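You operate a simulated robot arm through the tools that you are given. There is no shell and no other tool. Be economical: measure what you need, move in short steps, check, and stop when the job is done.

You are at the controls of a simulated two-armed robot. One attempt, no reset.

JOB
Fit the thick washer from the blue drawer box on the bare stud.
Fine: the thin washer goes in the drawer; hold the box still while you pull and push the drawer; washer flat on the teal plate; drawer shut; drop nothing.

Only the result counts: the job must be done as asked and must still hold three seconds after the hand-in. Knocking over, shifting, dropping, spilling or breaking anything else fails it.

ROBOT AND FRAMES
Two 7-joint arms with two-finger parallel grippers on one trunk, on a base that drives. Base frame: it is fixed to the floor where the robot stands at the start and does not move with it; the origin is under the middle of the robot, x ahead of it, y to its left, z up. Units: cm, degrees, N and s.
The left shoulder is at the start at [6, 14.3, 92.6], the right one opposite. With the tool pointing down near the work surface each hand reaches from about 30 to 72 cm from the robot's upright axis, wherever it stands, measured 20 degrees to its own side. Places, roughly: pine bench [70, 50, 80]; white drawer [70, -20, 90]; inside of the white drawer [70, -20, 90]; teal stud plate [50, -10, 90]; large nut [50, -10, 90]; small nut [50, -20, 90]. Payload 1.57 kg a hand.
The TCP of each hand is the grasp point between the finger pads, 3 cm short of the fingertips. In the tool frame z runs along the fingers and y along their closing line. Largest opening 11 cm; finger width 2.4, thickness 1.2; the body of the gripper, 4.8 by 11.2 cm, starts 7.8 cm behind the TCP.
Orientation is that of the tool frame in the base frame, as [roll, pitch, yaw] about the fixed x, y, z axes, in that order (R = Rz(yaw) Ry(pitch) Rx(roll)). With the fingers straight down and closing along the base's y, the tool's x points along the base's -x, its y along +y and its z along -z.

CONTROLS
- The arms move only by the tool send_rows. It takes "left_plan", "right_plan" or both (then of equal length, played together; a hand with none holds still); each is a list of rows, each a list of 7 numbers: the turn, a rotation vector about the base's x, y, z in units of 8 degrees (1.0 is 8 degrees), then the shift along the base's x, y, z in units of 40 mm (1.0 is 40 mm), then the finger opening in m, from 0 to 0.11. In form: [[wx, wy, wz, tx, ty, tz, hand], ...]. A call has 1 to 8 rows; each row shifts and turns the commanded pose from where the row before left it. A call with a number of a shift or a turn outside -1 to 1 is refused whole. Rows are played at 5 a second. More than 5 cm and 8.6 degrees between two rows, or a gripper value outside its range, and nothing of the call is played. A pose out of reach is approached as far as the arm can. The call stops where the force on the tool passes 40 N (or 10 N more than at its start, if that is more) or the arm is blocked; 0.2 s more then pass. Each finger travels about 4.5 cm/s and halts on what it meets, pressing with about 37 N; the grip force reading is that of the motor and also rises with nothing between the fingers. The clock runs only during rows and for 0.2 s after the last one: add rows that do not move to give the fingers time. It gives the time, the measured TCP pose, the force on the tool (base axes), the opening and the grip force at its end, in the units of the frame above (readings bear some noise).
- Cameras (640 x 400 px; columns grow to the right, rows downward): "scene" is now at [4.78, -1.56, 153.6]; the picture's right is [-0.18, -0.98, 0.00], its down [-0.74, 0.13, -0.66] and it looks along [0.65, -0.12, -0.75] (base axes); focal length 285 px, centre (320, 200). "left" rides on the left gripper at [7, -1.6, -14.1] in its tool frame; the picture's right is [0.23, 0.97, 0.00], its down [-0.86, 0.20, -0.48] and it looks along [-0.47, 0.11, 0.88] (tool axes); focal length 222 px, centre (320, 200). "right" rides on the right gripper at [7, 1.6, -14.1] in its tool frame; the picture's right is [-0.23, 0.97, 0.00], its down [-0.86, -0.20, -0.48] and it looks along [-0.47, -0.11, 0.88] (tool axes); focal length 222 px, centre (320, 200). There is no depth. A picture from a camera that has moved, and an enlarged one, comes with that camera's place and axes in the base frame and with its lens.
- grab_frame(camera): a new picture of that camera. It takes no simulated time.
- lift_body(by): slides the trunk up (or, below 0, down) by that many cm; the arms and the scene camera ride with it, the base frame stays. It gives what a move gives, with no picture.
- base_move(legs): drives the robot by 1 to 6 legs, each [ahead, left, turn to the left] in cm, cm and degrees, along the robot's own axes; the way and the turn of a leg run together, so that a leg with both is an arc; at most 150 cm and 180 degrees a leg. The arms and the cameras ride along, it lands a little off, and it stops where it bumps. It gives what a move gives.
- head_to(pan, tilt): turns the head with the scene camera to pan (to the left, within 86 degrees either way) and tilt (down, from -29 to 69), counted from straight ahead of the robot. It gives what a move gives.
- zoom(camera, box): a new picture of the part [left, top, right, bottom] of that camera's present view, enlarged. It takes no simulated time.
- close_job(): hands the job in; it is judged then, once.

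Work in short steps. Places have to be worked out from the pictures, the camera data and where the tool is seen: move nearer, look again, correct. Check each grasp and each placing, and mend what went wrong. You have 120 turns and 100 pictures in all, those below and enlarged ones among them. Open the grippers and draw the arms clear of the work before you hand the job in, unless the task says otherwise; then end with one line.

The tools are called after "Request:" as name(argument=value, ...) on one line, values as JSON. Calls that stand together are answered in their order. send_rows: Moves the arms, as the interface text tells. Its arguments: {"type":"object","properties":{"left_plan":{"type":"array"},"right_plan":{"type":"array"}},"required":[]} The other tools are called the same way: lift_body (by) slides the trunk up or down; base_move (legs) drives the base; head_to (pan, tilt) turns the head that bears the scene camera; grab_frame (camera) takes a picture; zoom (camera, box) takes an enlarged picture of a part of a camera's view; close_job () hands the job in.

At the start:

```text
time: 0.0
left_position: [49.15, 17.56, 109.28]
left_tool_rot: [-179.9, 0.0, -180.0]
left_wrist_force: [0.4, -1.0, 0.2]
left_grip_width: 11.03
left_grasp_force: 0.0
right_position: [41.42, -20.35, 109.29]
right_tool_rot: [-180.0, 0.0, -180.0]
right_wrist_force: [-0.4, -0.5, -0.6]
right_grip_width: 10.99
right_grasp_force: 0.0
trunk travel left (down, up): [-52.5, 6.5]
robot x, y, heading: [0.02, 0.12, 0.0]
head pan, tilt: [-10.3, 48.9]
```

scene: 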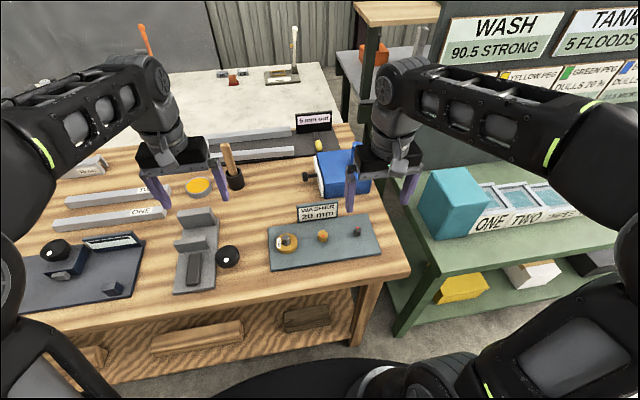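
right: 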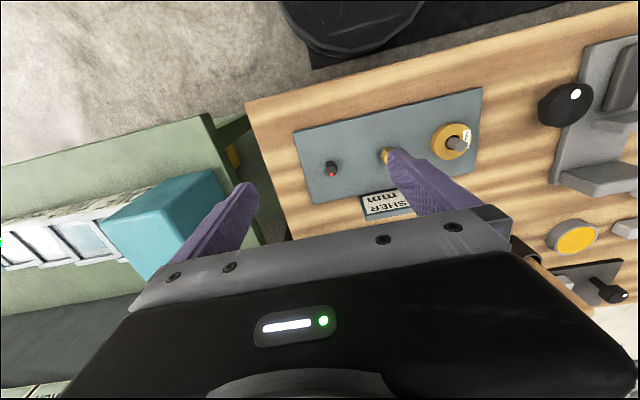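
left: 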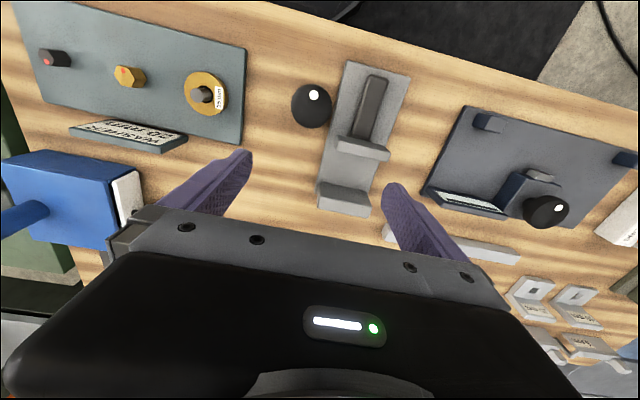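

I start by looking closely at the teal plate and the blue box.

Request:
zoom(camera="scene", box=[250, 190, 400, 284])

Request:
zoom(camera="scene", box=[270, 110, 430, 210])

Request:
zoom(camera="left", box=[0, 0, 320, 200])

```text
4.26 times, centred on (325, 237) of scene
camera zoom: at [4.78, -1.56, 153.6], right [-0.18, -0.98, 0.0], down [-0.74, 0.13, -0.66], along [0.65, -0.12, -0.75], focal length 1215 px, centre (299, 43)
```

zoom: 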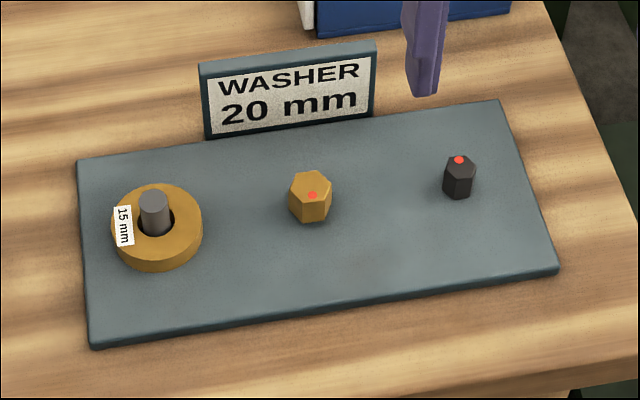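

```text
4.00 times, centred on (350, 160) of scene
camera zoom: at [4.78, -1.56, 153.6], right [-0.18, -0.98, 0.0], down [-0.74, 0.13, -0.66], along [0.65, -0.12, -0.75], focal length 1142 px, centre (200, 360)
```

zoom: 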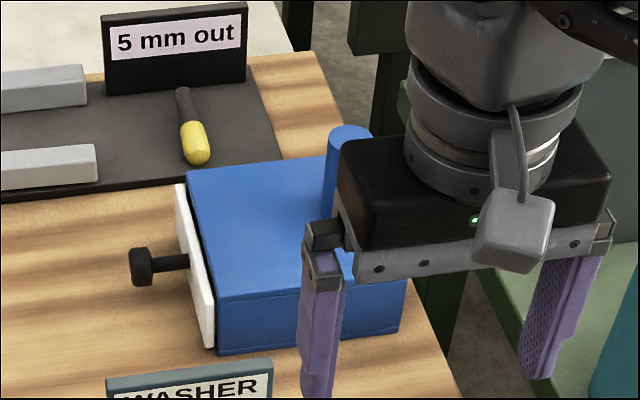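

```text
2.00 times, centred on (160, 100) of left
camera zoom: at [42.29, 16.02, 123.35], right [-0.23, 0.97, 0.0], down [0.85, 0.2, 0.48], along [0.47, 0.11, -0.88], focal length 444 px, centre (640, 400)
```

zoom: 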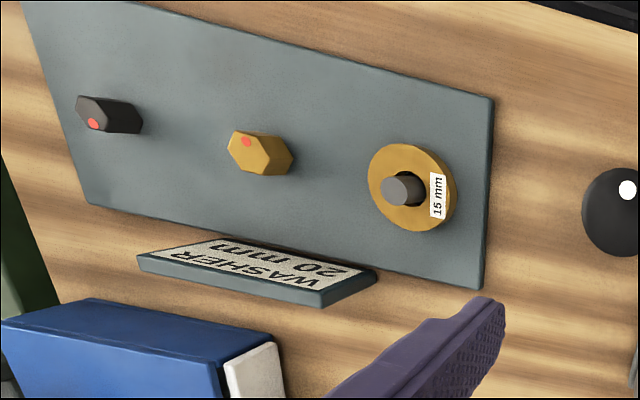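

The plate's left stud carries a 15 mm (thin) washer, so that's the stud without a nut. I move the right hand aside to see the box and its post.

Request:
send_rows(right_plan=[[0, 0, 0, -0.5, -1, 0.5, 0.11], [0, 0, 0, -0.5, -1, 0.5, 0.11], [0, 0, 0, 0, -1, 0.5, 0.11], [0, 0, 0, 0, -1, 0, 0.11]])

Request:
zoom(camera="scene", box=[270, 110, 430, 210])

Request:
grab_frame(camera="right")

```text
time: 1.0
left_position: [49.12, 17.66, 109.31]
left_tool_rot: [-179.9, 0.1, -179.9]
left_wrist_force: [-0.6, -0.2, -0.3]
left_grip_width: 11.0
left_grasp_force: 0.1
right_position: [38.39, -32.88, 112.63]
right_tool_rot: [-180.0, 0.0, -180.0]
right_wrist_force: [0.6, 0.7, -0.3]
right_grip_width: 11.0
right_grasp_force: 0.0
right hand out of reach, approached as far as the arm can: row 2, 3
trunk travel left (down, up): [-52.5, 6.5]
robot x, y, heading: [0.35, -0.09, 0.1]
head pan, tilt: [-10.3, 48.9]
```

```text
4.00 times, centred on (350, 160) of scene
camera zoom: at [4.72, -1.32, 153.61], right [-0.18, -0.98, 0.0], down [-0.74, 0.13, -0.66], along [0.65, -0.12, -0.75], focal length 1142 px, centre (200, 360)
```

zoom: 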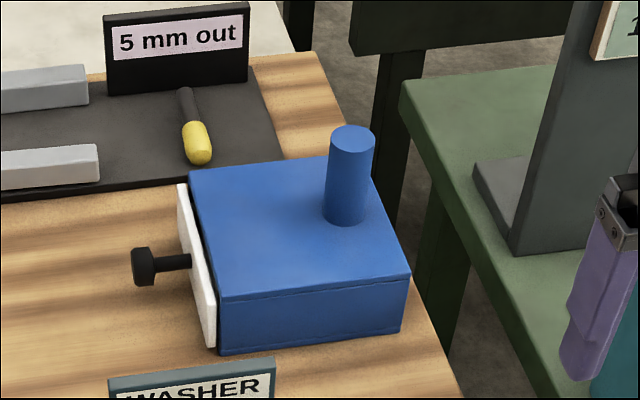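

```text
92 pictures are left
camera right: at [31.38, -31.17, 126.62], right [0.23, 0.97, 0.0], down [0.86, -0.2, 0.48], along [0.47, -0.11, -0.88], focal length 222 px, centre (320, 200)
```

right: 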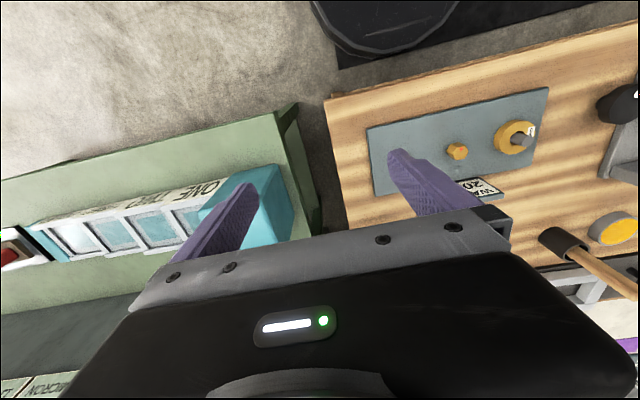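

Post measured at about (72, -26), z 91–98; knob about (72, -8.5, 88). Both lie beyond reach, so I drive right 10 cm and ahead 8 cm (the base has roughly 10 cm of clearance to the bench).

Request:
base_move(legs=[[0, -10, 0], [7.5, 0, 0]])

Request:
grab_frame(camera="scene")

Request:
grab_frame(camera="left")

```text
time: 2.8
left_position: [56.84, 7.51, 109.19]
left_tool_rot: [-180.0, 0.1, 179.9]
left_wrist_force: [0.0, 0.4, -1.0]
left_grip_width: 11.01
left_grasp_force: 0.1
right_position: [46.12, -43.11, 112.31]
right_tool_rot: [-179.9, -0.1, 179.9]
right_wrist_force: [0.9, -1.0, 0.1]
right_grip_width: 11.01
right_grasp_force: 0.1
trunk travel left (down, up): [-52.5, 6.5]
robot x, y, heading: [7.32, -10.21, -0.1]
head pan, tilt: [-10.3, 48.9]
```

```text
91 pictures are left
camera scene: at [12.52, -11.61, 153.59], right [-0.18, -0.98, 0.0], down [-0.74, 0.13, -0.66], along [0.65, -0.12, -0.75], focal length 285 px, centre (320, 200)
```

scene: 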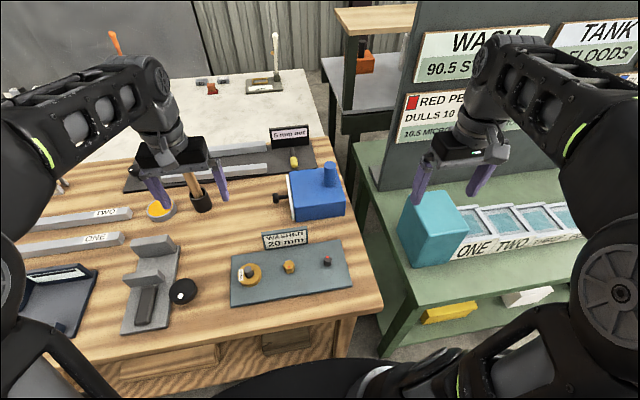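

```text
90 pictures are left
camera left: at [50.01, 5.94, 123.29], right [-0.23, 0.97, 0.0], down [0.86, 0.2, 0.48], along [0.47, 0.11, -0.88], focal length 222 px, centre (320, 200)
```

left: 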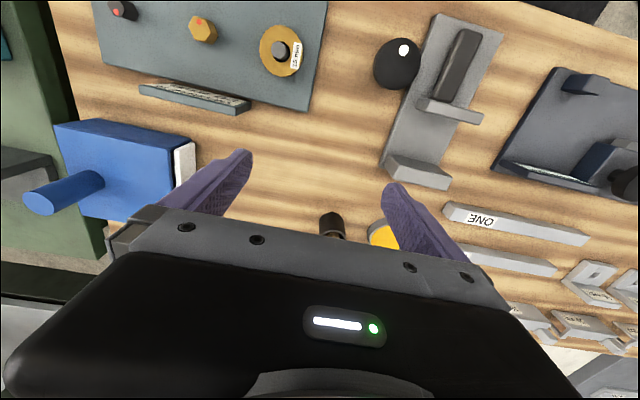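

Post confirmed by the left camera at (71.6, -25.5). I bring the right hand high over the post, still clear above it.

Request:
send_rows(right_plan=[[0, 0, 0, 0.9, 0.62, 0, 0.11], [0, 0, 0, 0.9, 0.62, 0, 0.11], [0, 0, 0, 0.9, 0.62, 0, 0.11], [0, 0, 0, 0.9, 0.62, 0, 0.11], [0, 0, 0, 0.9, 0.62, 0, 0.11], [0, 0, 0, 0.9, 0.62, 0, 0.11], [0, 0, 0, 0.95, 0.63, -0.2, 0.11], [0, 0, 0, 0, 0, 0, 0.11]])

Request:
grab_frame(camera="right")

Request:
zoom(camera="scene", box=[240, 140, 400, 240])

```text
time: 4.6
left_position: [56.79, 7.49, 109.25]
left_tool_rot: [-180.0, 0.1, 179.9]
left_wrist_force: [0.0, 0.2, -0.2]
left_grip_width: 10.99
left_grasp_force: 0.1
right_position: [64.79, -26.36, 105.62]
right_tool_rot: [-179.9, 0.5, -180.0]
right_wrist_force: [0.9, -0.1, 0.5]
right_grip_width: 10.97
right_grasp_force: 0.0
right hand out of reach, approached as far as the arm can: row 2, 3, 4, 5, 6, 7
trunk travel left (down, up): [-52.5, 6.5]
robot x, y, heading: [7.34, -9.95, -0.1]
head pan, tilt: [-10.3, 48.9]
```

```text
89 pictures are left
camera right: at [57.5, -24.7, 119.65], right [0.23, 0.97, 0.0], down [0.85, -0.2, 0.49], along [0.47, -0.11, -0.87], focal length 222 px, centre (320, 200)
```

right: 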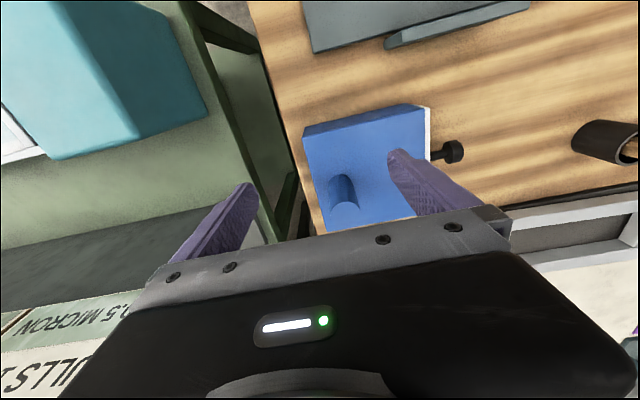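

```text
4.00 times, centred on (320, 190) of scene
camera zoom: at [12.3, -11.65, 153.6], right [-0.18, -0.98, 0.0], down [-0.74, 0.14, -0.66], along [0.65, -0.12, -0.75], focal length 1142 px, centre (320, 240)
```

zoom: 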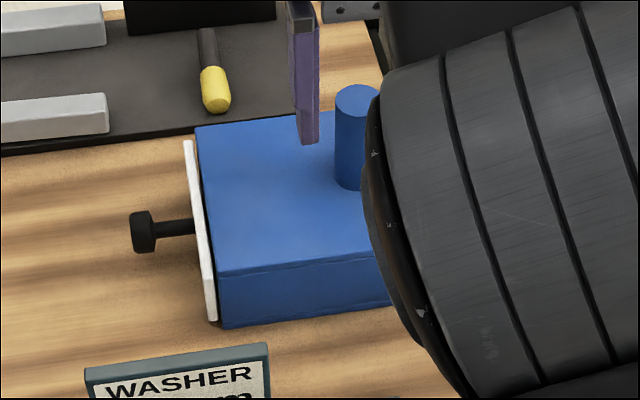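

Reach is limited up high; raising the trunk lets the shoulder help. I lift it 6 cm.

Request:
lift_body(by=6)

Request:
send_rows(right_plan=[[0, 0, 0, 0.5, 0.1, -0.5, 0.11], [0, 0, 0, 0.5, 0.1, -0.5, 0.11], [0, 0, 0, 0, 0, 0, 0.11]])

```text
time: 5.6
left_position: [56.78, 7.48, 115.22]
left_tool_rot: [-179.9, 0.1, 180.0]
left_wrist_force: [0.6, 0.3, 0.2]
left_grip_width: 11.03
left_grasp_force: 0.0
right_position: [64.61, -26.35, 111.54]
right_tool_rot: [-180.0, 0.3, 179.9]
right_wrist_force: [0.1, -0.7, -0.1]
right_grip_width: 11.01
right_grasp_force: 0.0
trunk travel left (down, up): [-58.5, 0.5]
robot x, y, heading: [7.57, -9.85, 0.0]
head pan, tilt: [-10.3, 48.9]
```

```text
time: 6.4
left_position: [56.82, 7.45, 115.21]
left_tool_rot: [-179.9, 0.1, 179.8]
left_wrist_force: [0.4, 1.0, 0.2]
left_grip_width: 10.99
left_grasp_force: 0.2
right_position: [66.69, -25.05, 106.91]
right_tool_rot: [-179.9, 0.6, 180.0]
right_wrist_force: [0.4, 0.4, -0.2]
right_grip_width: 11.0
right_grasp_force: 0.1
right hand out of reach, approached as far as the arm can: row 1, 2
trunk travel left (down, up): [-58.5, 0.5]
robot x, y, heading: [7.51, -10.11, -0.1]
head pan, tilt: [-10.3, 48.9]
```

Still short by a few cm. I look down to check the clearance between base and bench before driving a bit closer.

Request:
head_to(pan=-10, tilt=69)

Request:
grab_frame(camera="scene")

```text
time: 7.2
left_position: [56.77, 7.4, 115.47]
left_tool_rot: [-180.0, 0.1, -179.9]
left_wrist_force: [-1.0, -0.3, 0.0]
left_grip_width: 10.97
left_grasp_force: 0.1
right_position: [66.69, -25.04, 107.01]
right_tool_rot: [-179.9, 0.6, 179.9]
right_wrist_force: [0.6, 0.2, 0.4]
right_grip_width: 10.99
right_grasp_force: 0.0
trunk travel left (down, up): [-58.5, 0.5]
robot x, y, heading: [7.61, -10.1, 0.0]
head pan, tilt: [-10.0, 68.8]
```

```text
87 pictures are left
camera scene: at [10.17, -11.2, 157.26], right [-0.17, -0.98, 0.0], down [-0.92, 0.16, -0.36], along [0.36, -0.06, -0.93], focal length 285 px, centre (320, 200)
```

scene: 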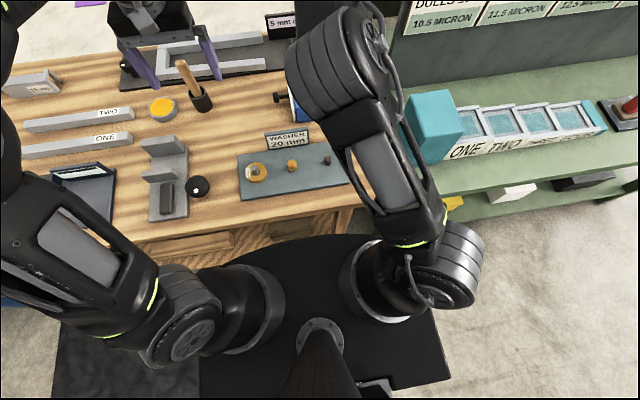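

The black yoke is only about 5 cm off the bench edge, so instead of driving I tilt the right tool 8° (tips forward) to gain reach, then go over the post.

Request:
send_rows(right_plan=[[0, -1, 0, 0, 0, 0, 0.11], [0, 0, 0, 0.4, 0, -0.2, 0.11], [0, 0, 0, 0.4, -0.05, -0.2, 0.11], [0, 0, 0, 0.3, -0.05, -0.2, 0.11], [0, 0, 0, 0, 0, 0, 0.11]])

Request:
grab_frame(camera="right")

Request:
head_to(pan=-10, tilt=45)

Request:
grab_frame(camera="scene")

```text
time: 8.4
left_position: [56.81, 7.45, 115.32]
left_tool_rot: [-179.9, 0.1, 179.9]
left_wrist_force: [-0.4, 0.2, 0.0]
left_grip_width: 11.04
left_grasp_force: 0.1
right_position: [70.37, -25.25, 104.66]
right_tool_rot: [-180.0, 8.4, -179.9]
right_wrist_force: [0.6, 0.0, -0.6]
right_grip_width: 11.02
right_grasp_force: 0.1
right hand out of reach, approached as far as the arm can: row 4
trunk travel left (down, up): [-58.5, 0.5]
robot x, y, heading: [7.34, -9.93, 0.0]
head pan, tilt: [-10.0, 68.8]
```

```text
86 pictures are left
camera right: at [61.28, -23.57, 117.66], right [0.23, 0.97, 0.03], down [0.78, -0.2, 0.6], along [0.59, -0.11, -0.8], focal length 222 px, centre (320, 200)
```

right: 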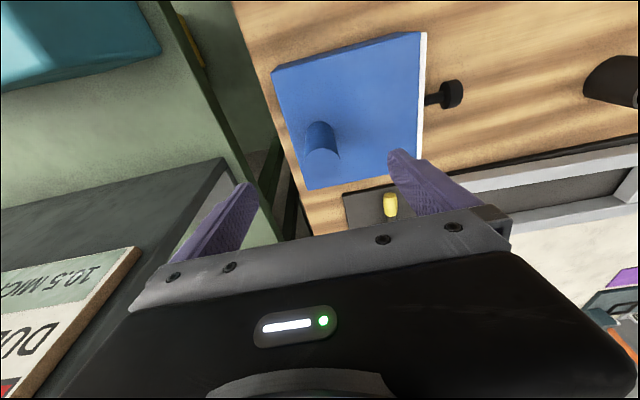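

```text
time: 9.3
left_position: [56.79, 7.45, 115.17]
left_tool_rot: [-180.0, 0.1, -179.9]
left_wrist_force: [0.9, 0.3, 0.2]
left_grip_width: 11.02
left_grasp_force: 0.1
right_position: [70.3, -25.08, 104.76]
right_tool_rot: [-179.9, 8.4, 179.9]
right_wrist_force: [0.2, 0.0, 0.0]
right_grip_width: 11.01
right_grasp_force: 0.1
trunk travel left (down, up): [-58.5, 0.5]
robot x, y, heading: [7.27, -10.43, 0.1]
head pan, tilt: [-10.0, 45.0]
```

```text
85 pictures are left
camera scene: at [12.67, -11.64, 160.14], right [-0.17, -0.98, 0.0], down [-0.7, 0.12, -0.71], along [0.7, -0.12, -0.71], focal length 285 px, centre (320, 200)
```

scene: 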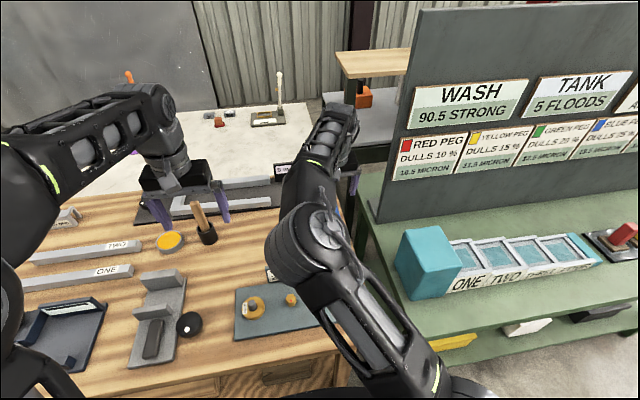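

I zoom in on the post in the right camera for a precise fix.

Request:
zoom(camera="right", box=[240, 80, 432, 200])

Request:
zoom(camera="left", box=[0, 80, 256, 240])

```text
3.33 times, centred on (336, 140) of right
camera zoom: at [61.3, -23.55, 117.66], right [0.23, 0.97, 0.03], down [0.78, -0.2, 0.6], along [0.59, -0.11, -0.8], focal length 740 px, centre (267, 400)
```

zoom: 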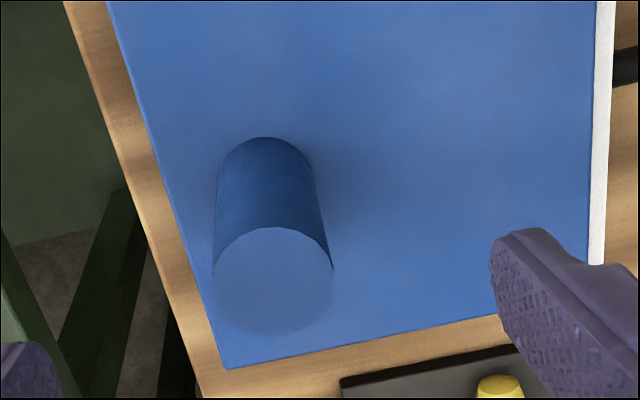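

```text
2.50 times, centred on (128, 160) of left
camera zoom: at [49.87, 5.93, 129.34], right [-0.23, 0.97, 0.0], down [0.85, 0.2, 0.48], along [0.47, 0.11, -0.88], focal length 555 px, centre (800, 300)
```

zoom: 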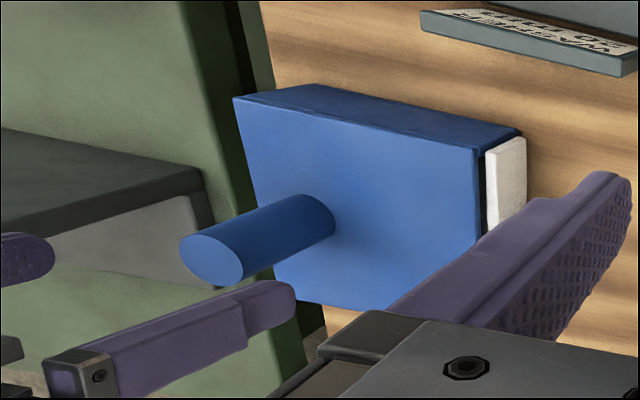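

Post fixed at about (71.7, -25.3), diameter 3.5. I descend with the right hand, staying centred, checking on the way.

Request:
send_rows(right_plan=[[0, 0, 0, 0.1, 0, -0.5, 0.11], [0, 0, 0, 0.1, 0, -0.5, 0.11], [0, 0, 0, 0.0, 0, -0.5, 0.11], [0, 0, 0, 0, 0, 0, 0.11]])

Request:
grab_frame(camera="right")

```text
time: 10.3
left_position: [56.78, 7.49, 115.25]
left_tool_rot: [-180.0, 0.1, 179.9]
left_wrist_force: [0.3, -1.4, 0.1]
left_grip_width: 10.99
left_grasp_force: 0.0
right_position: [70.11, -24.87, 99.03]
right_tool_rot: [-179.9, 8.6, 180.0]
right_wrist_force: [0.4, 0.2, 0.8]
right_grip_width: 11.01
right_grasp_force: 0.1
right hand out of reach, approached as far as the arm can: row 1, 2
trunk travel left (down, up): [-58.5, 0.5]
robot x, y, heading: [7.48, -10.27, -0.2]
head pan, tilt: [-10.0, 45.0]
```

```text
82 pictures are left
camera right: at [61.11, -23.23, 111.95], right [0.23, 0.97, 0.03], down [0.78, -0.2, 0.6], along [0.59, -0.11, -0.8], focal length 222 px, centre (320, 200)
```

right: 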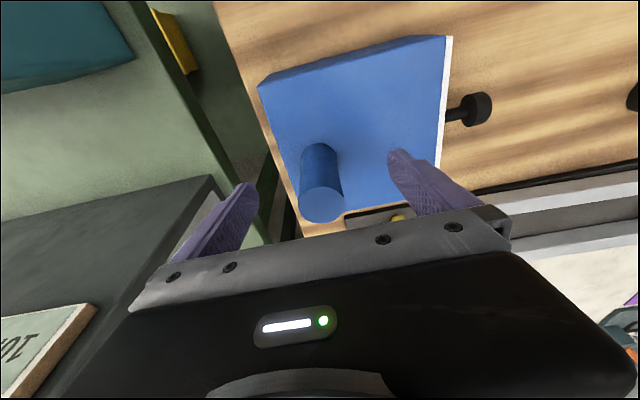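

Post top fixed at (71.5, -25.15). I go down to z≈95 with small corrections.

Request:
send_rows(right_plan=[[0, 0, 0, 0, 0, -0.5, 0.11], [0, 0, 0, 0.15, -0.04, -0.5, 0.11], [0, 0, 0, 0.15, -0.04, 0, 0.11], [0, 0, 0, 0, 0, 0, 0.11]])

Request:
zoom(camera="right", box=[200, 120, 456, 280])

```text
time: 11.3
left_position: [56.74, 7.39, 115.18]
left_tool_rot: [180.0, 0.0, -180.0]
left_wrist_force: [-0.1, -0.5, 0.1]
left_grip_width: 10.99
left_grasp_force: 0.0
right_position: [70.22, -24.43, 97.38]
right_tool_rot: [-179.9, 8.5, 179.9]
right_wrist_force: [0.1, 0.1, 0.0]
right_grip_width: 10.99
right_grasp_force: 0.1
right hand out of reach, approached as far as the arm can: row 1, 2, 3
trunk travel left (down, up): [-58.5, 0.5]
robot x, y, heading: [7.74, -10.32, -0.1]
head pan, tilt: [-10.0, 45.0]
```

```text
2.50 times, centred on (328, 200) of right
camera zoom: at [61.19, -22.66, 110.28], right [0.23, 0.97, 0.03], down [0.78, -0.2, 0.6], along [0.59, -0.11, -0.8], focal length 555 px, centre (300, 200)
```

zoom: 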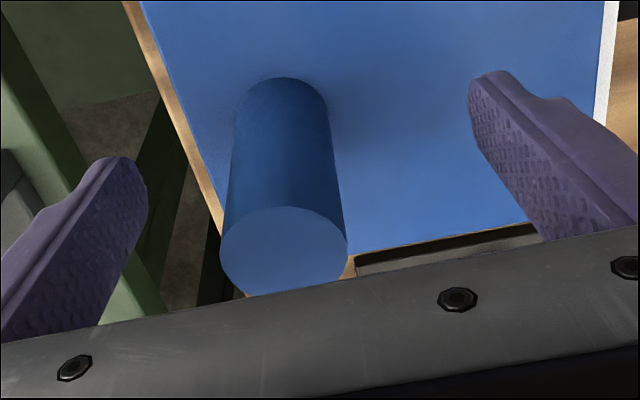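

The reach limit makes it slide in y. I add another 8° of tilt and then correct toward (71.3, -25.15, 95.5).

Request:
send_rows(right_plan=[[0, -1, 0, 0, 0, 0, 0.11], [0, 0, 0, 0, 0, 0, 0.11]])

```text
time: 11.9
left_position: [56.87, 7.36, 115.25]
left_tool_rot: [180.0, 0.0, 179.9]
left_wrist_force: [-0.2, 0.4, -0.6]
left_grip_width: 11.02
left_grasp_force: 0.1
right_position: [70.4, -24.37, 97.27]
right_tool_rot: [180.0, 16.4, 179.9]
right_wrist_force: [0.0, -0.5, -0.3]
right_grip_width: 11.0
right_grasp_force: 0.0
trunk travel left (down, up): [-58.5, 0.5]
robot x, y, heading: [7.85, -9.88, -0.0]
head pan, tilt: [-10.0, 45.0]
```

Now the corrections.

Request:
send_rows(right_plan=[[0, 0, 0, 0.1, -0.1, -0.15, 0.11], [0, 0, 0, 0.1, -0.1, -0.15, 0.11], [0, 0, 0, 0, 0, -0.15, 0.11], [0, 0, 0, 0, 0, 0, 0.11]])

Request:
zoom(camera="right", box=[200, 120, 456, 280])

```text
time: 12.9
left_position: [56.64, 7.48, 115.29]
left_tool_rot: [-179.9, 0.1, -180.0]
left_wrist_force: [-1.8, -0.4, 0.4]
left_grip_width: 11.0
left_grasp_force: 0.0
right_position: [71.06, -25.07, 95.57]
right_tool_rot: [180.0, 16.4, -180.0]
right_wrist_force: [-0.1, 0.1, 1.2]
right_grip_width: 10.98
right_grasp_force: 0.0
trunk travel left (down, up): [-58.5, 0.5]
robot x, y, heading: [7.51, -10.11, -0.2]
head pan, tilt: [-10.0, 45.0]
```

```text
2.50 times, centred on (328, 200) of right
camera zoom: at [60.26, -23.37, 107.12], right [0.22, 0.97, 0.06], down [0.68, -0.2, 0.7], along [0.69, -0.11, -0.71], focal length 555 px, centre (300, 200)
```

zoom: 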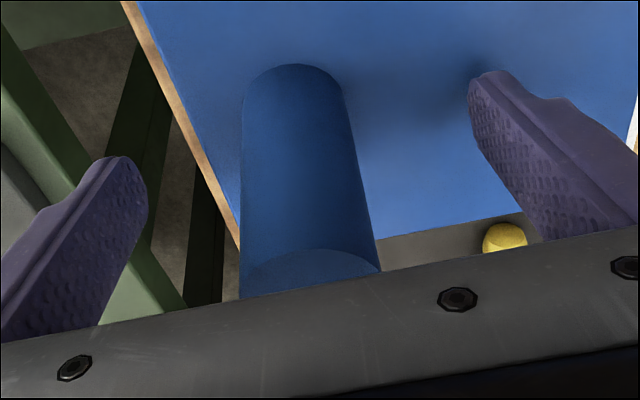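

The post is centred between the fingers. I close to 4.2 cm first and look.

Request:
send_rows(right_plan=[[0, 0, 0, 0, 0, 0, 0.042], [0, 0, 0, 0, 0, 0, 0.042], [0, 0, 0, 0, 0, 0, 0.042], [0, 0, 0, 0, 0, 0, 0.042], [0, 0, 0, 0, 0, 0, 0.042]])

Request:
zoom(camera="right", box=[200, 120, 456, 280])

```text
time: 14.1
left_position: [56.75, 7.46, 115.32]
left_tool_rot: [180.0, 0.1, -180.0]
left_wrist_force: [-0.2, 0.7, 0.1]
left_grip_width: 10.99
left_grasp_force: 0.0
right_position: [71.1, -24.86, 95.52]
right_tool_rot: [-179.9, 16.5, 179.9]
right_wrist_force: [0.4, 0.8, 0.3]
right_grip_width: 4.23
right_grasp_force: 0.1
trunk travel left (down, up): [-58.5, 0.5]
robot x, y, heading: [7.58, -10.19, -0.0]
head pan, tilt: [-10.0, 45.0]
```

```text
2.50 times, centred on (328, 200) of right
camera zoom: at [60.26, -23.38, 107.12], right [0.22, 0.97, 0.06], down [0.69, -0.2, 0.7], along [0.69, -0.11, -0.71], focal length 555 px, centre (300, 200)
```

zoom: 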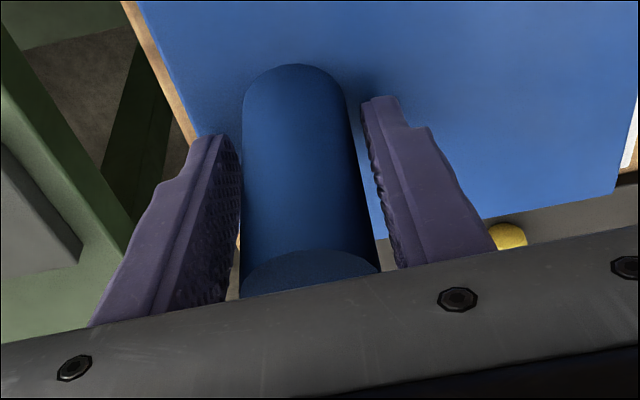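

Almost centred; the right-hand pad gap is slightly larger, so I shift the hand -0.17 cm in y and close.

Request:
send_rows(right_plan=[[0, 0, 0, 0, -0.042, 0, 0.042], [0, 0, 0, 0, 0, 0, 0.036], [0, 0, 0, 0, 0, 0, 0.032], [0, 0, 0, 0, 0, 0, 0.028], [0, 0, 0, 0, 0, 0, 0.02], [0, 0, 0, 0, 0, 0, 0.0]])

Request:
zoom(camera="right", box=[200, 120, 456, 280])

Request:
grab_frame(camera="left")

```text
time: 15.5
left_position: [56.81, 7.39, 115.36]
left_tool_rot: [180.0, 0.1, 179.9]
left_wrist_force: [-0.2, 0.5, -0.2]
left_grip_width: 10.98
left_grasp_force: 0.1
right_position: [71.02, -25.18, 95.57]
right_tool_rot: [180.0, 16.4, 179.9]
right_wrist_force: [0.9, 2.8, 2.3]
right_grip_width: 3.38
right_grasp_force: 37.0
trunk travel left (down, up): [-58.5, 0.5]
robot x, y, heading: [7.74, -10.05, -0.2]
head pan, tilt: [-10.0, 45.0]
```

```text
2.50 times, centred on (328, 200) of right
camera zoom: at [60.25, -23.52, 107.13], right [0.22, 0.97, 0.06], down [0.68, -0.2, 0.7], along [0.69, -0.11, -0.71], focal length 555 px, centre (300, 200)
```

zoom: 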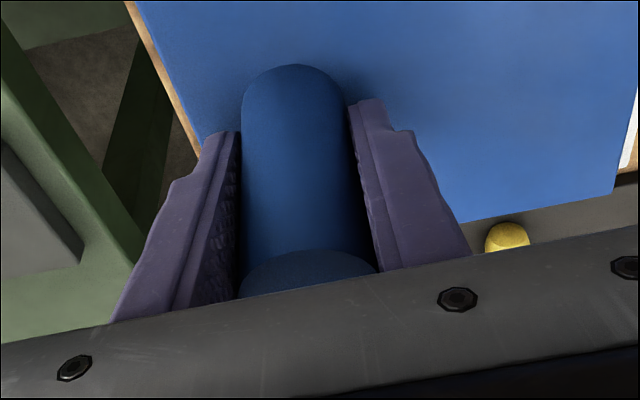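

```text
77 pictures are left
camera left: at [49.85, 5.96, 129.35], right [-0.23, 0.97, 0.0], down [0.85, 0.2, 0.48], along [0.47, 0.11, -0.88], focal length 222 px, centre (320, 200)
```

left: 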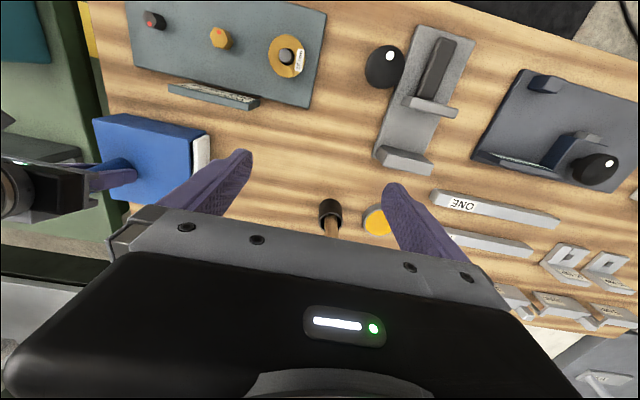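

Box is held (3.4 cm grip, forces small). Now I turn the left hand by -90° about z so its fingers close along x.

Request:
send_rows(left_plan=[[0, 0, -1, 0, 0, 0, 0.11], [0, 0, -1, 0, 0, 0, 0.11], [0, 0, -1, 0, 0, 0, 0.11], [0, 0, -1, 0, 0, 0, 0.11], [0, 0, -1, 0, 0, 0, 0.11], [0, 0, -1, 0, 0, 0, 0.11], [0, 0, -1, 0, 0, 0, 0.11], [0, 0, -1, 0, 0, 0, 0.11]])

Request:
send_rows(left_plan=[[0, 0, -1, 0.4, -0.5, -0.5, 0.11], [0, 0, -1, 0.4, -0.5, -0.5, 0.11], [0, 0, -1, 0.4, -0.5, -0.5, 0.11], [0, 0, -0.25, 0.4, -0.5, -0.5, 0.08], [0, 0, 0, 0, 0, 0, 0.06]])

Request:
grab_frame(camera="left")

```text
time: 17.3
left_position: [56.79, 7.41, 115.26]
left_tool_rot: [-180.0, 0.1, 115.8]
left_wrist_force: [-0.2, 0.3, 0.2]
left_grip_width: 11.0
left_grasp_force: 0.1
right_position: [71.14, -25.21, 95.55]
right_tool_rot: [-179.9, 16.4, 179.9]
right_wrist_force: [-0.6, 2.8, 2.1]
right_grip_width: 3.35
right_grasp_force: 36.9
trunk travel left (down, up): [-58.5, 0.5]
robot x, y, heading: [7.52, -10.12, -0.1]
head pan, tilt: [-10.0, 45.0]
```

```text
time: 18.5
left_position: [63.16, -0.65, 107.25]
left_tool_rot: [179.9, 0.1, 89.8]
left_wrist_force: [-0.3, -0.6, -0.7]
left_grip_width: 6.01
left_grasp_force: 0.0
right_position: [70.9, -25.33, 95.64]
right_tool_rot: [-179.8, 16.5, 179.8]
right_wrist_force: [0.9, -0.6, 5.4]
right_grip_width: 3.38
right_grasp_force: 36.9
trunk travel left (down, up): [-58.5, 0.5]
robot x, y, heading: [7.48, -10.27, -0.2]
head pan, tilt: [-10.0, 45.0]
```

```text
76 pictures are left
camera left: at [61.67, 6.43, 121.35], right [0.97, 0.23, 0.0], down [0.2, -0.86, 0.48], along [0.11, -0.47, -0.88], focal length 222 px, centre (320, 200)
```

left: 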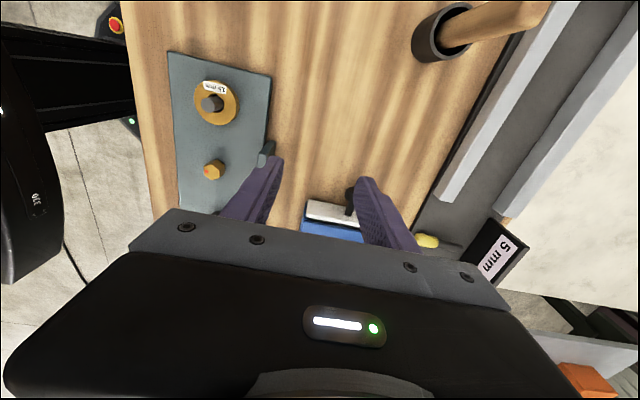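

Left hand turned. I move it further ahead to x≈71 to see the knob between the fingers.

Request:
send_rows(left_plan=[[0, 0, 0, 0.7, -0.2, -0.4, 0.07], [0, 0, 0, 0.7, -0.2, -0.4, 0.07], [0, 0, 0, 0.6, -0.2, -0.4, 0.07], [0, 0, 0, 0, 0, 0, 0.07]])

Request:
grab_frame(camera="left")

```text
time: 19.5
left_position: [71.27, -3.01, 102.4]
left_tool_rot: [179.9, 0.0, 89.9]
left_wrist_force: [0.5, -0.3, -0.2]
left_grip_width: 7.01
left_grasp_force: 0.1
right_position: [71.0, -25.07, 95.55]
right_tool_rot: [-179.9, 16.3, 179.9]
right_wrist_force: [0.3, -2.6, 6.5]
right_grip_width: 3.37
right_grasp_force: 36.9
trunk travel left (down, up): [-58.5, 0.5]
robot x, y, heading: [7.52, -9.84, -0.2]
head pan, tilt: [-10.0, 45.0]
```

```text
75 pictures are left
camera left: at [69.64, 4.09, 116.54], right [0.97, 0.23, 0.0], down [0.2, -0.85, 0.48], along [0.11, -0.47, -0.88], focal length 222 px, centre (320, 200)
```

left: 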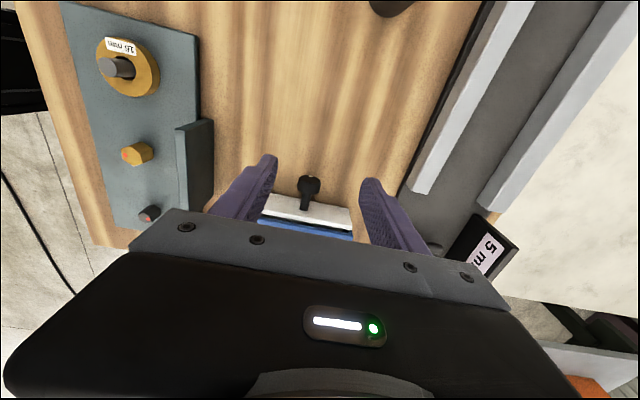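

Request:
zoom(camera="left", box=[240, 150, 400, 250])

```text
4.00 times, centred on (320, 200) of left
camera zoom: at [69.64, 4.09, 116.54], right [0.97, 0.23, 0.0], down [0.2, -0.85, 0.48], along [0.11, -0.47, -0.88], focal length 888 px, centre (320, 200)
```

zoom: 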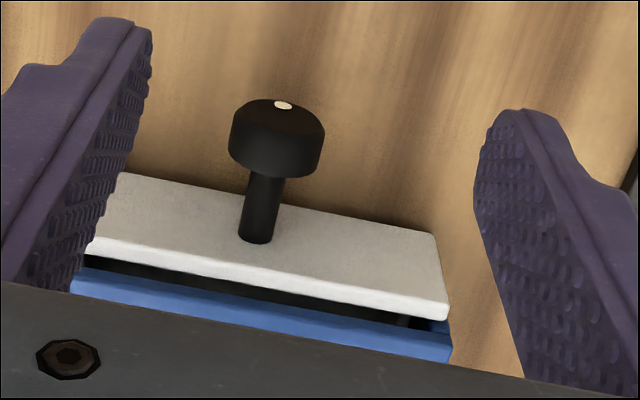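

Knob at about (71.2, -8.9, 88.6), 3.1 cm across. I bring the left fingers down around it to z≈91.

Request:
send_rows(left_plan=[[0, 0, 0, 0, -0.5, -0.5, 0.07], [0, 0, 0, 0, -0.5, -0.5, 0.07], [0, 0, 0, 0, -0.45, -0.5, 0.07], [0, 0, 0, 0, 0, -0.5, 0.07], [0, 0, 0, 0, 0, -0.5, 0.07], [0, 0, 0, 0, 0, -0.35, 0.07], [0, 0, 0, 0, 0, 0, 0.07]])

Request:
zoom(camera="left", box=[240, 120, 400, 220])

```text
time: 21.1
left_position: [71.19, -8.76, 91.04]
left_tool_rot: [179.9, 0.0, 90.1]
left_wrist_force: [0.4, -0.3, -0.6]
left_grip_width: 7.0
left_grasp_force: 0.0
right_position: [71.01, -25.28, 95.58]
right_tool_rot: [180.0, 16.4, 179.9]
right_wrist_force: [0.7, -3.1, 5.3]
right_grip_width: 3.35
right_grasp_force: 36.9
trunk travel left (down, up): [-58.5, 0.5]
robot x, y, heading: [7.24, -10.06, -0.0]
head pan, tilt: [-10.0, 45.0]
```

```text
4.00 times, centred on (320, 170) of left
camera zoom: at [69.64, -1.73, 105.15], right [0.97, 0.23, 0.0], down [0.2, -0.85, 0.48], along [0.11, -0.47, -0.88], focal length 888 px, centre (320, 320)
```

zoom: 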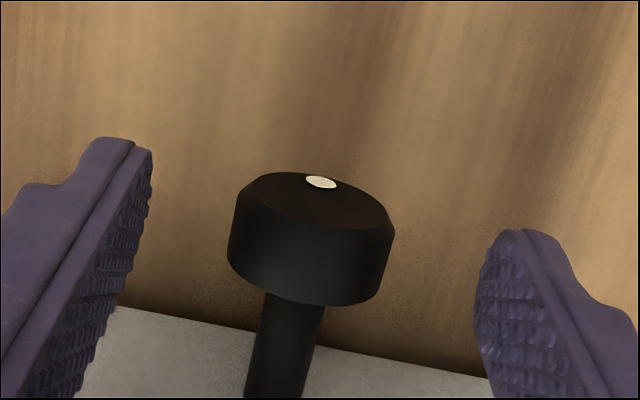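

Knob is at (71.1, -8.8). I go down 1.2 cm and close on it.

Request:
send_rows(left_plan=[[0, 0, 0, -0.02, 0, -0.3, 0.07], [0, 0, 0, 0, 0, 0, 0.05], [0, 0, 0, 0, 0, 0, 0.04], [0, 0, 0, 0, 0, 0, 0.034], [0, 0, 0, 0, 0, 0, 0.028], [0, 0, 0, 0, 0, 0, 0.02], [0, 0, 0, 0, 0, 0, 0.0]])

Request:
zoom(camera="left", box=[240, 120, 400, 220])

```text
time: 22.7
left_position: [71.01, -8.8, 89.76]
left_tool_rot: [-180.0, -0.1, 90.0]
left_wrist_force: [-5.9, 1.0, -1.1]
left_grip_width: 3.14
left_grasp_force: 34.1
right_position: [70.94, -25.32, 95.52]
right_tool_rot: [179.9, 16.4, 179.9]
right_wrist_force: [2.0, -2.5, 1.8]
right_grip_width: 3.41
right_grasp_force: 37.0
trunk travel left (down, up): [-58.5, 0.5]
robot x, y, heading: [7.86, -9.96, -0.2]
head pan, tilt: [-10.0, 45.0]
```

```text
4.00 times, centred on (320, 170) of left
camera zoom: at [69.52, -1.71, 103.94], right [0.97, 0.23, 0.0], down [0.2, -0.86, 0.48], along [0.11, -0.47, -0.88], focal length 888 px, centre (320, 320)
```

zoom: 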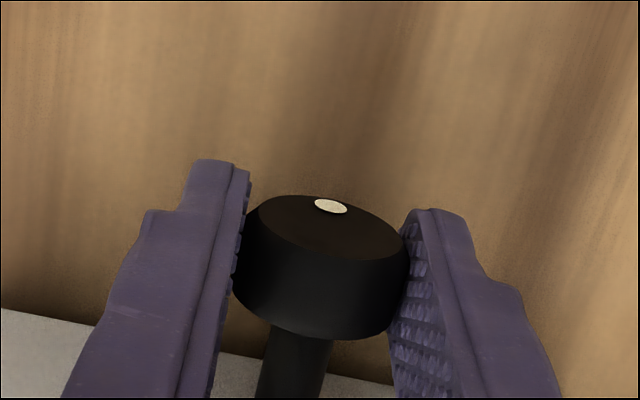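

Knob gripped. I pull the drawer out along +y in steps, box held by the right hand.

Request:
send_rows(left_plan=[[0, 0, 0, -0.02, 0.2, 0, 0.0], [0, 0, 0, 0, 0.25, 0, 0.0], [0, 0, 0, 0, 0.25, 0, 0.0], [0, 0, 0, 0, 0.25, 0, 0.0], [0, 0, 0, 0, 0, 0, 0.0]])

Request:
grab_frame(camera="left")

```text
time: 23.9
left_position: [70.96, -5.0, 89.83]
left_tool_rot: [180.0, 0.2, 90.0]
left_wrist_force: [2.7, -3.0, 0.0]
left_grip_width: 3.12
left_grasp_force: 37.1
right_position: [70.99, -25.14, 95.55]
right_tool_rot: [179.9, 16.3, 179.9]
right_wrist_force: [-0.8, 3.9, 3.0]
right_grip_width: 3.34
right_grasp_force: 37.0
trunk travel left (down, up): [-58.5, 0.5]
robot x, y, heading: [7.54, -9.92, 0.0]
head pan, tilt: [-10.0, 45.0]
```

```text
71 pictures are left
camera left: at [69.47, 2.2, 103.94], right [0.97, 0.23, 0.0], down [0.2, -0.85, 0.48], along [0.11, -0.47, -0.88], focal length 222 px, centre (320, 200)
```

left: 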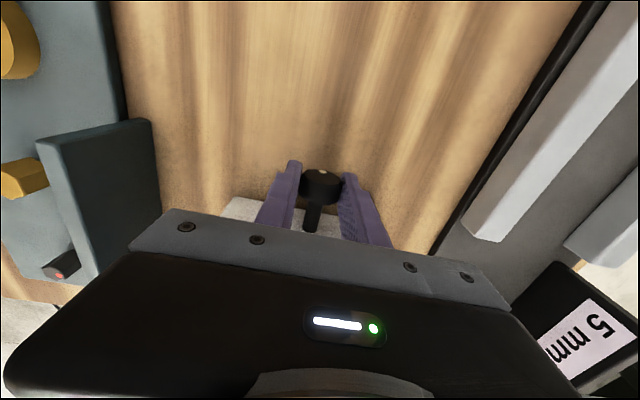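

Drawer slides freely (3 N). Another 4 cm.

Request:
send_rows(left_plan=[[0, 0, 0, 0, 0.25, 0, 0.0], [0, 0, 0, 0, 0.25, 0, 0.0], [0, 0, 0, 0, 0.25, 0, 0.0], [0, 0, 0, 0, 0.25, 0, 0.0], [0, 0, 0, 0, 0, 0, 0.0]])

Request:
grab_frame(camera="scene")

```text
time: 25.1
left_position: [70.94, -0.84, 89.87]
left_tool_rot: [179.9, 0.1, 89.9]
left_wrist_force: [0.7, -2.5, 3.4]
left_grip_width: 3.12
left_grasp_force: 36.9
right_position: [71.03, -25.23, 95.66]
right_tool_rot: [180.0, 16.4, 179.8]
right_wrist_force: [-0.6, 6.4, 0.9]
right_grip_width: 3.36
right_grasp_force: 36.5
trunk travel left (down, up): [-58.5, 0.5]
robot x, y, heading: [7.45, -9.94, -0.1]
head pan, tilt: [-10.0, 45.0]
```

```text
70 pictures are left
camera scene: at [12.65, -11.59, 160.15], right [-0.17, -0.98, 0.0], down [-0.7, 0.12, -0.71], along [0.7, -0.12, -0.71], focal length 285 px, centre (320, 200)
```

scene: 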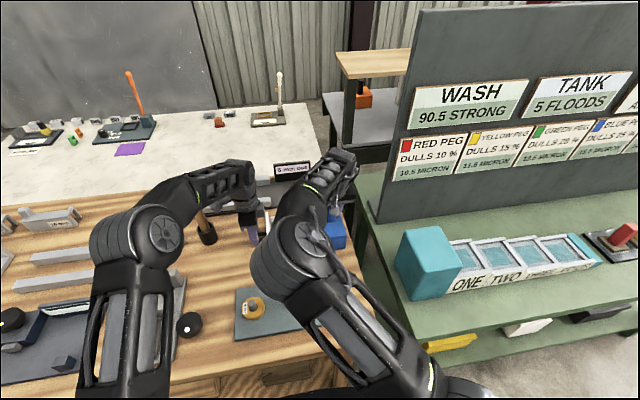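

Pulled 8 cm so far. I release the knob and lift the left hand to look into the drawer.

Request:
send_rows(left_plan=[[0, 0, 0, 0, 0, 0, 0.05], [0, 0, 0, 0, 0, 0, 0.06], [0, 0, 0, 0, 0, 0.5, 0.06], [0, 0, 0, 0, 0, 0.6, 0.07], [0, 0, 0, 0, 0, 0.8, 0.11], [0, 0, 0, 0, 0, 0.8, 0.11], [0, 0, 0, 0, 0, 0.3, 0.11]])

Request:
grab_frame(camera="left")

```text
time: 26.7
left_position: [70.93, -1.09, 101.95]
left_tool_rot: [180.0, 0.0, 89.9]
left_wrist_force: [0.3, -0.6, -0.9]
left_grip_width: 11.01
left_grasp_force: 0.2
right_position: [71.06, -25.26, 95.63]
right_tool_rot: [180.0, 16.5, 179.9]
right_wrist_force: [-1.1, -2.6, 3.3]
right_grip_width: 3.37
right_grasp_force: 37.5
trunk travel left (down, up): [-58.5, 0.5]
robot x, y, heading: [7.5, -9.98, -0.2]
head pan, tilt: [-10.0, 45.0]
```

```text
69 pictures are left
camera left: at [69.45, 6.03, 115.95], right [0.97, 0.23, 0.0], down [0.2, -0.85, 0.48], along [0.11, -0.47, -0.88], focal length 222 px, centre (320, 200)
```

left: 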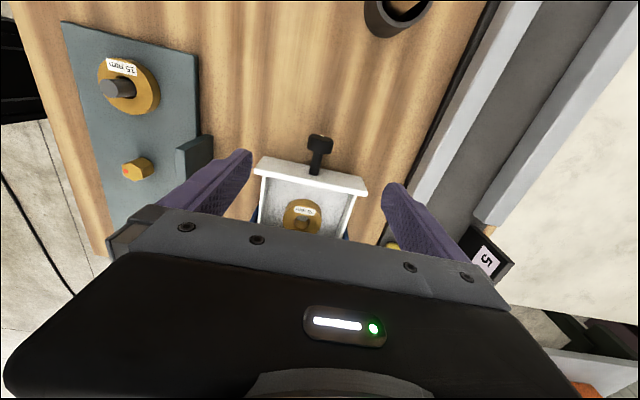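

The washer is visible in the drawer. I zoom in.

Request:
zoom(camera="left", box=[232, 130, 392, 230])

```text
4.00 times, centred on (312, 180) of left
camera zoom: at [69.45, 6.03, 115.95], right [0.97, 0.23, 0.0], down [0.2, -0.85, 0.48], along [0.11, -0.47, -0.88], focal length 888 px, centre (352, 280)
```

zoom: 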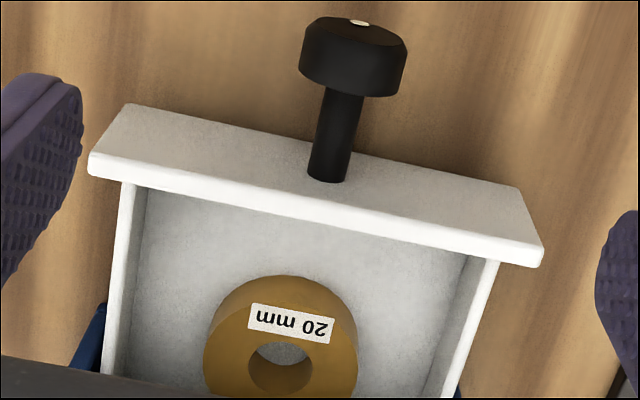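

It's the 20 mm washer, about 5.5 cm wide, centred near (70.9, -12) — too near the box edge. I re-grip the knob and pull 2.5 cm more.

Request:
send_rows(left_plan=[[0, 0, 0, 0, 0, -0.8, 0.07], [0, 0, 0, 0, 0, -0.8, 0.07], [0, 0, 0, 0, 0, -0.8, 0.07], [0, 0, 0, 0, 0, -0.63, 0.07], [0, 0, 0, 0, 0, 0, 0.05], [0, 0, 0, 0, 0, 0, 0.035], [0, 0, 0, 0, 0, 0, 0.02], [0, 0, 0, 0, 0, 0, 0.0]])

Request:
send_rows(left_plan=[[0, 0, 0, 0, 0.21, 0, 0.0], [0, 0, 0, 0, 0.21, 0, 0.0], [0, 0, 0, 0, 0.21, 0, 0.0], [0, 0, 0, 0, 0, 0, 0.0]])

```text
time: 28.5
left_position: [71.0, -1.03, 89.69]
left_tool_rot: [-180.0, 0.0, 90.0]
left_wrist_force: [-0.1, -0.5, 0.2]
left_grip_width: 3.16
left_grasp_force: 27.2
right_position: [71.05, -25.13, 95.48]
right_tool_rot: [180.0, 16.3, 180.0]
right_wrist_force: [-1.0, -0.8, 0.6]
right_grip_width: 3.38
right_grasp_force: 36.8
trunk travel left (down, up): [-58.5, 0.5]
robot x, y, heading: [7.68, -9.73, -0.2]
head pan, tilt: [-10.0, 45.0]
```

```text
time: 29.5
left_position: [70.96, 1.5, 89.73]
left_tool_rot: [180.0, 0.1, 90.1]
left_wrist_force: [0.0, -1.9, 0.9]
left_grip_width: 3.12
left_grasp_force: 37.2
right_position: [71.05, -25.16, 95.64]
right_tool_rot: [180.0, 16.4, 179.9]
right_wrist_force: [0.0, 5.1, 0.5]
right_grip_width: 3.35
right_grasp_force: 37.1
trunk travel left (down, up): [-58.5, 0.5]
robot x, y, heading: [7.71, -10.17, 0.2]
head pan, tilt: [-10.0, 45.0]
```

Drawer open ~10.3 cm. Release, lift and move the left hand over to the washer (expected near y≈-9.5).

Request:
send_rows(left_plan=[[0, 0, 0, 0, 0, 0, 0.05], [0, 0, 0, 0, 0, 0, 0.06], [0, 0, 0, 0, 0, 0.6, 0.06], [0, 0, 0, 0, 0, 0.8, 0.08], [0, 0, 0, 0, -0.5, 0.8, 0.09], [0, 0, 0, 0, -0.8, 0.4, 0.09], [0, 0, 0, 0, -0.7, 0, 0.09]])

Request:
zoom(camera="left", box=[200, 80, 440, 230])

```text
time: 31.1
left_position: [70.95, -6.56, 100.22]
left_tool_rot: [179.9, 0.1, 90.0]
left_wrist_force: [-0.2, 0.1, 0.2]
left_grip_width: 8.97
left_grasp_force: 0.2
right_position: [71.11, -25.29, 95.54]
right_tool_rot: [-179.9, 16.4, 179.9]
right_wrist_force: [0.7, -2.9, 2.6]
right_grip_width: 3.35
right_grasp_force: 37.1
trunk travel left (down, up): [-58.5, 0.5]
robot x, y, heading: [7.4, -9.94, -0.1]
head pan, tilt: [-10.0, 45.0]
```

```text
2.67 times, centred on (320, 155) of left
camera zoom: at [69.47, 0.57, 114.22], right [0.97, 0.23, 0.0], down [0.2, -0.85, 0.48], along [0.11, -0.47, -0.88], focal length 592 px, centre (320, 320)
```

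zoom: 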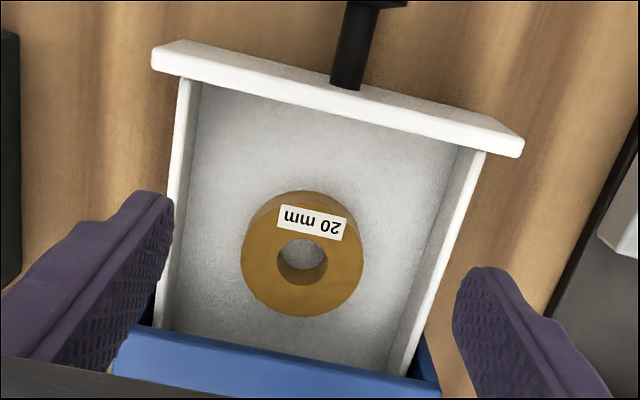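

Washer centre ≈ (71.1, -10.2). I move above it with opening 7.2 cm and descend part way.

Request:
send_rows(left_plan=[[0, 0, 0, 0.02, -0.45, 0, 0.072], [0, 0, 0, 0.02, -0.45, 0, 0.072], [0, 0, 0, 0, 0, -0.5, 0.072], [0, 0, 0, 0, 0, -0.5, 0.072], [0, 0, 0, 0, 0, -0.5, 0.072], [0, 0, 0, 0, 0, 0, 0.072]])

Request:
zoom(camera="left", box=[200, 80, 440, 230])

```text
time: 32.5
left_position: [71.17, -10.11, 94.09]
left_tool_rot: [180.0, 0.1, 90.0]
left_wrist_force: [-0.5, 0.2, -0.7]
left_grip_width: 7.2
left_grasp_force: 0.0
right_position: [71.05, -25.23, 95.6]
right_tool_rot: [-180.0, 16.4, 179.8]
right_wrist_force: [0.1, -2.3, 2.6]
right_grip_width: 3.35
right_grasp_force: 37.2
trunk travel left (down, up): [-58.5, 0.5]
robot x, y, heading: [7.45, -10.18, -0.1]
head pan, tilt: [-10.0, 45.0]
```

```text
2.67 times, centred on (320, 155) of left
camera zoom: at [69.6, -2.98, 108.19], right [0.97, 0.23, 0.0], down [0.2, -0.85, 0.48], along [0.11, -0.47, -0.88], focal length 592 px, centre (320, 320)
```

zoom: 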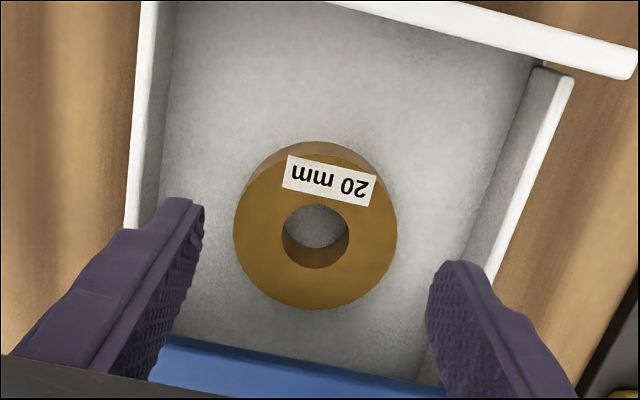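

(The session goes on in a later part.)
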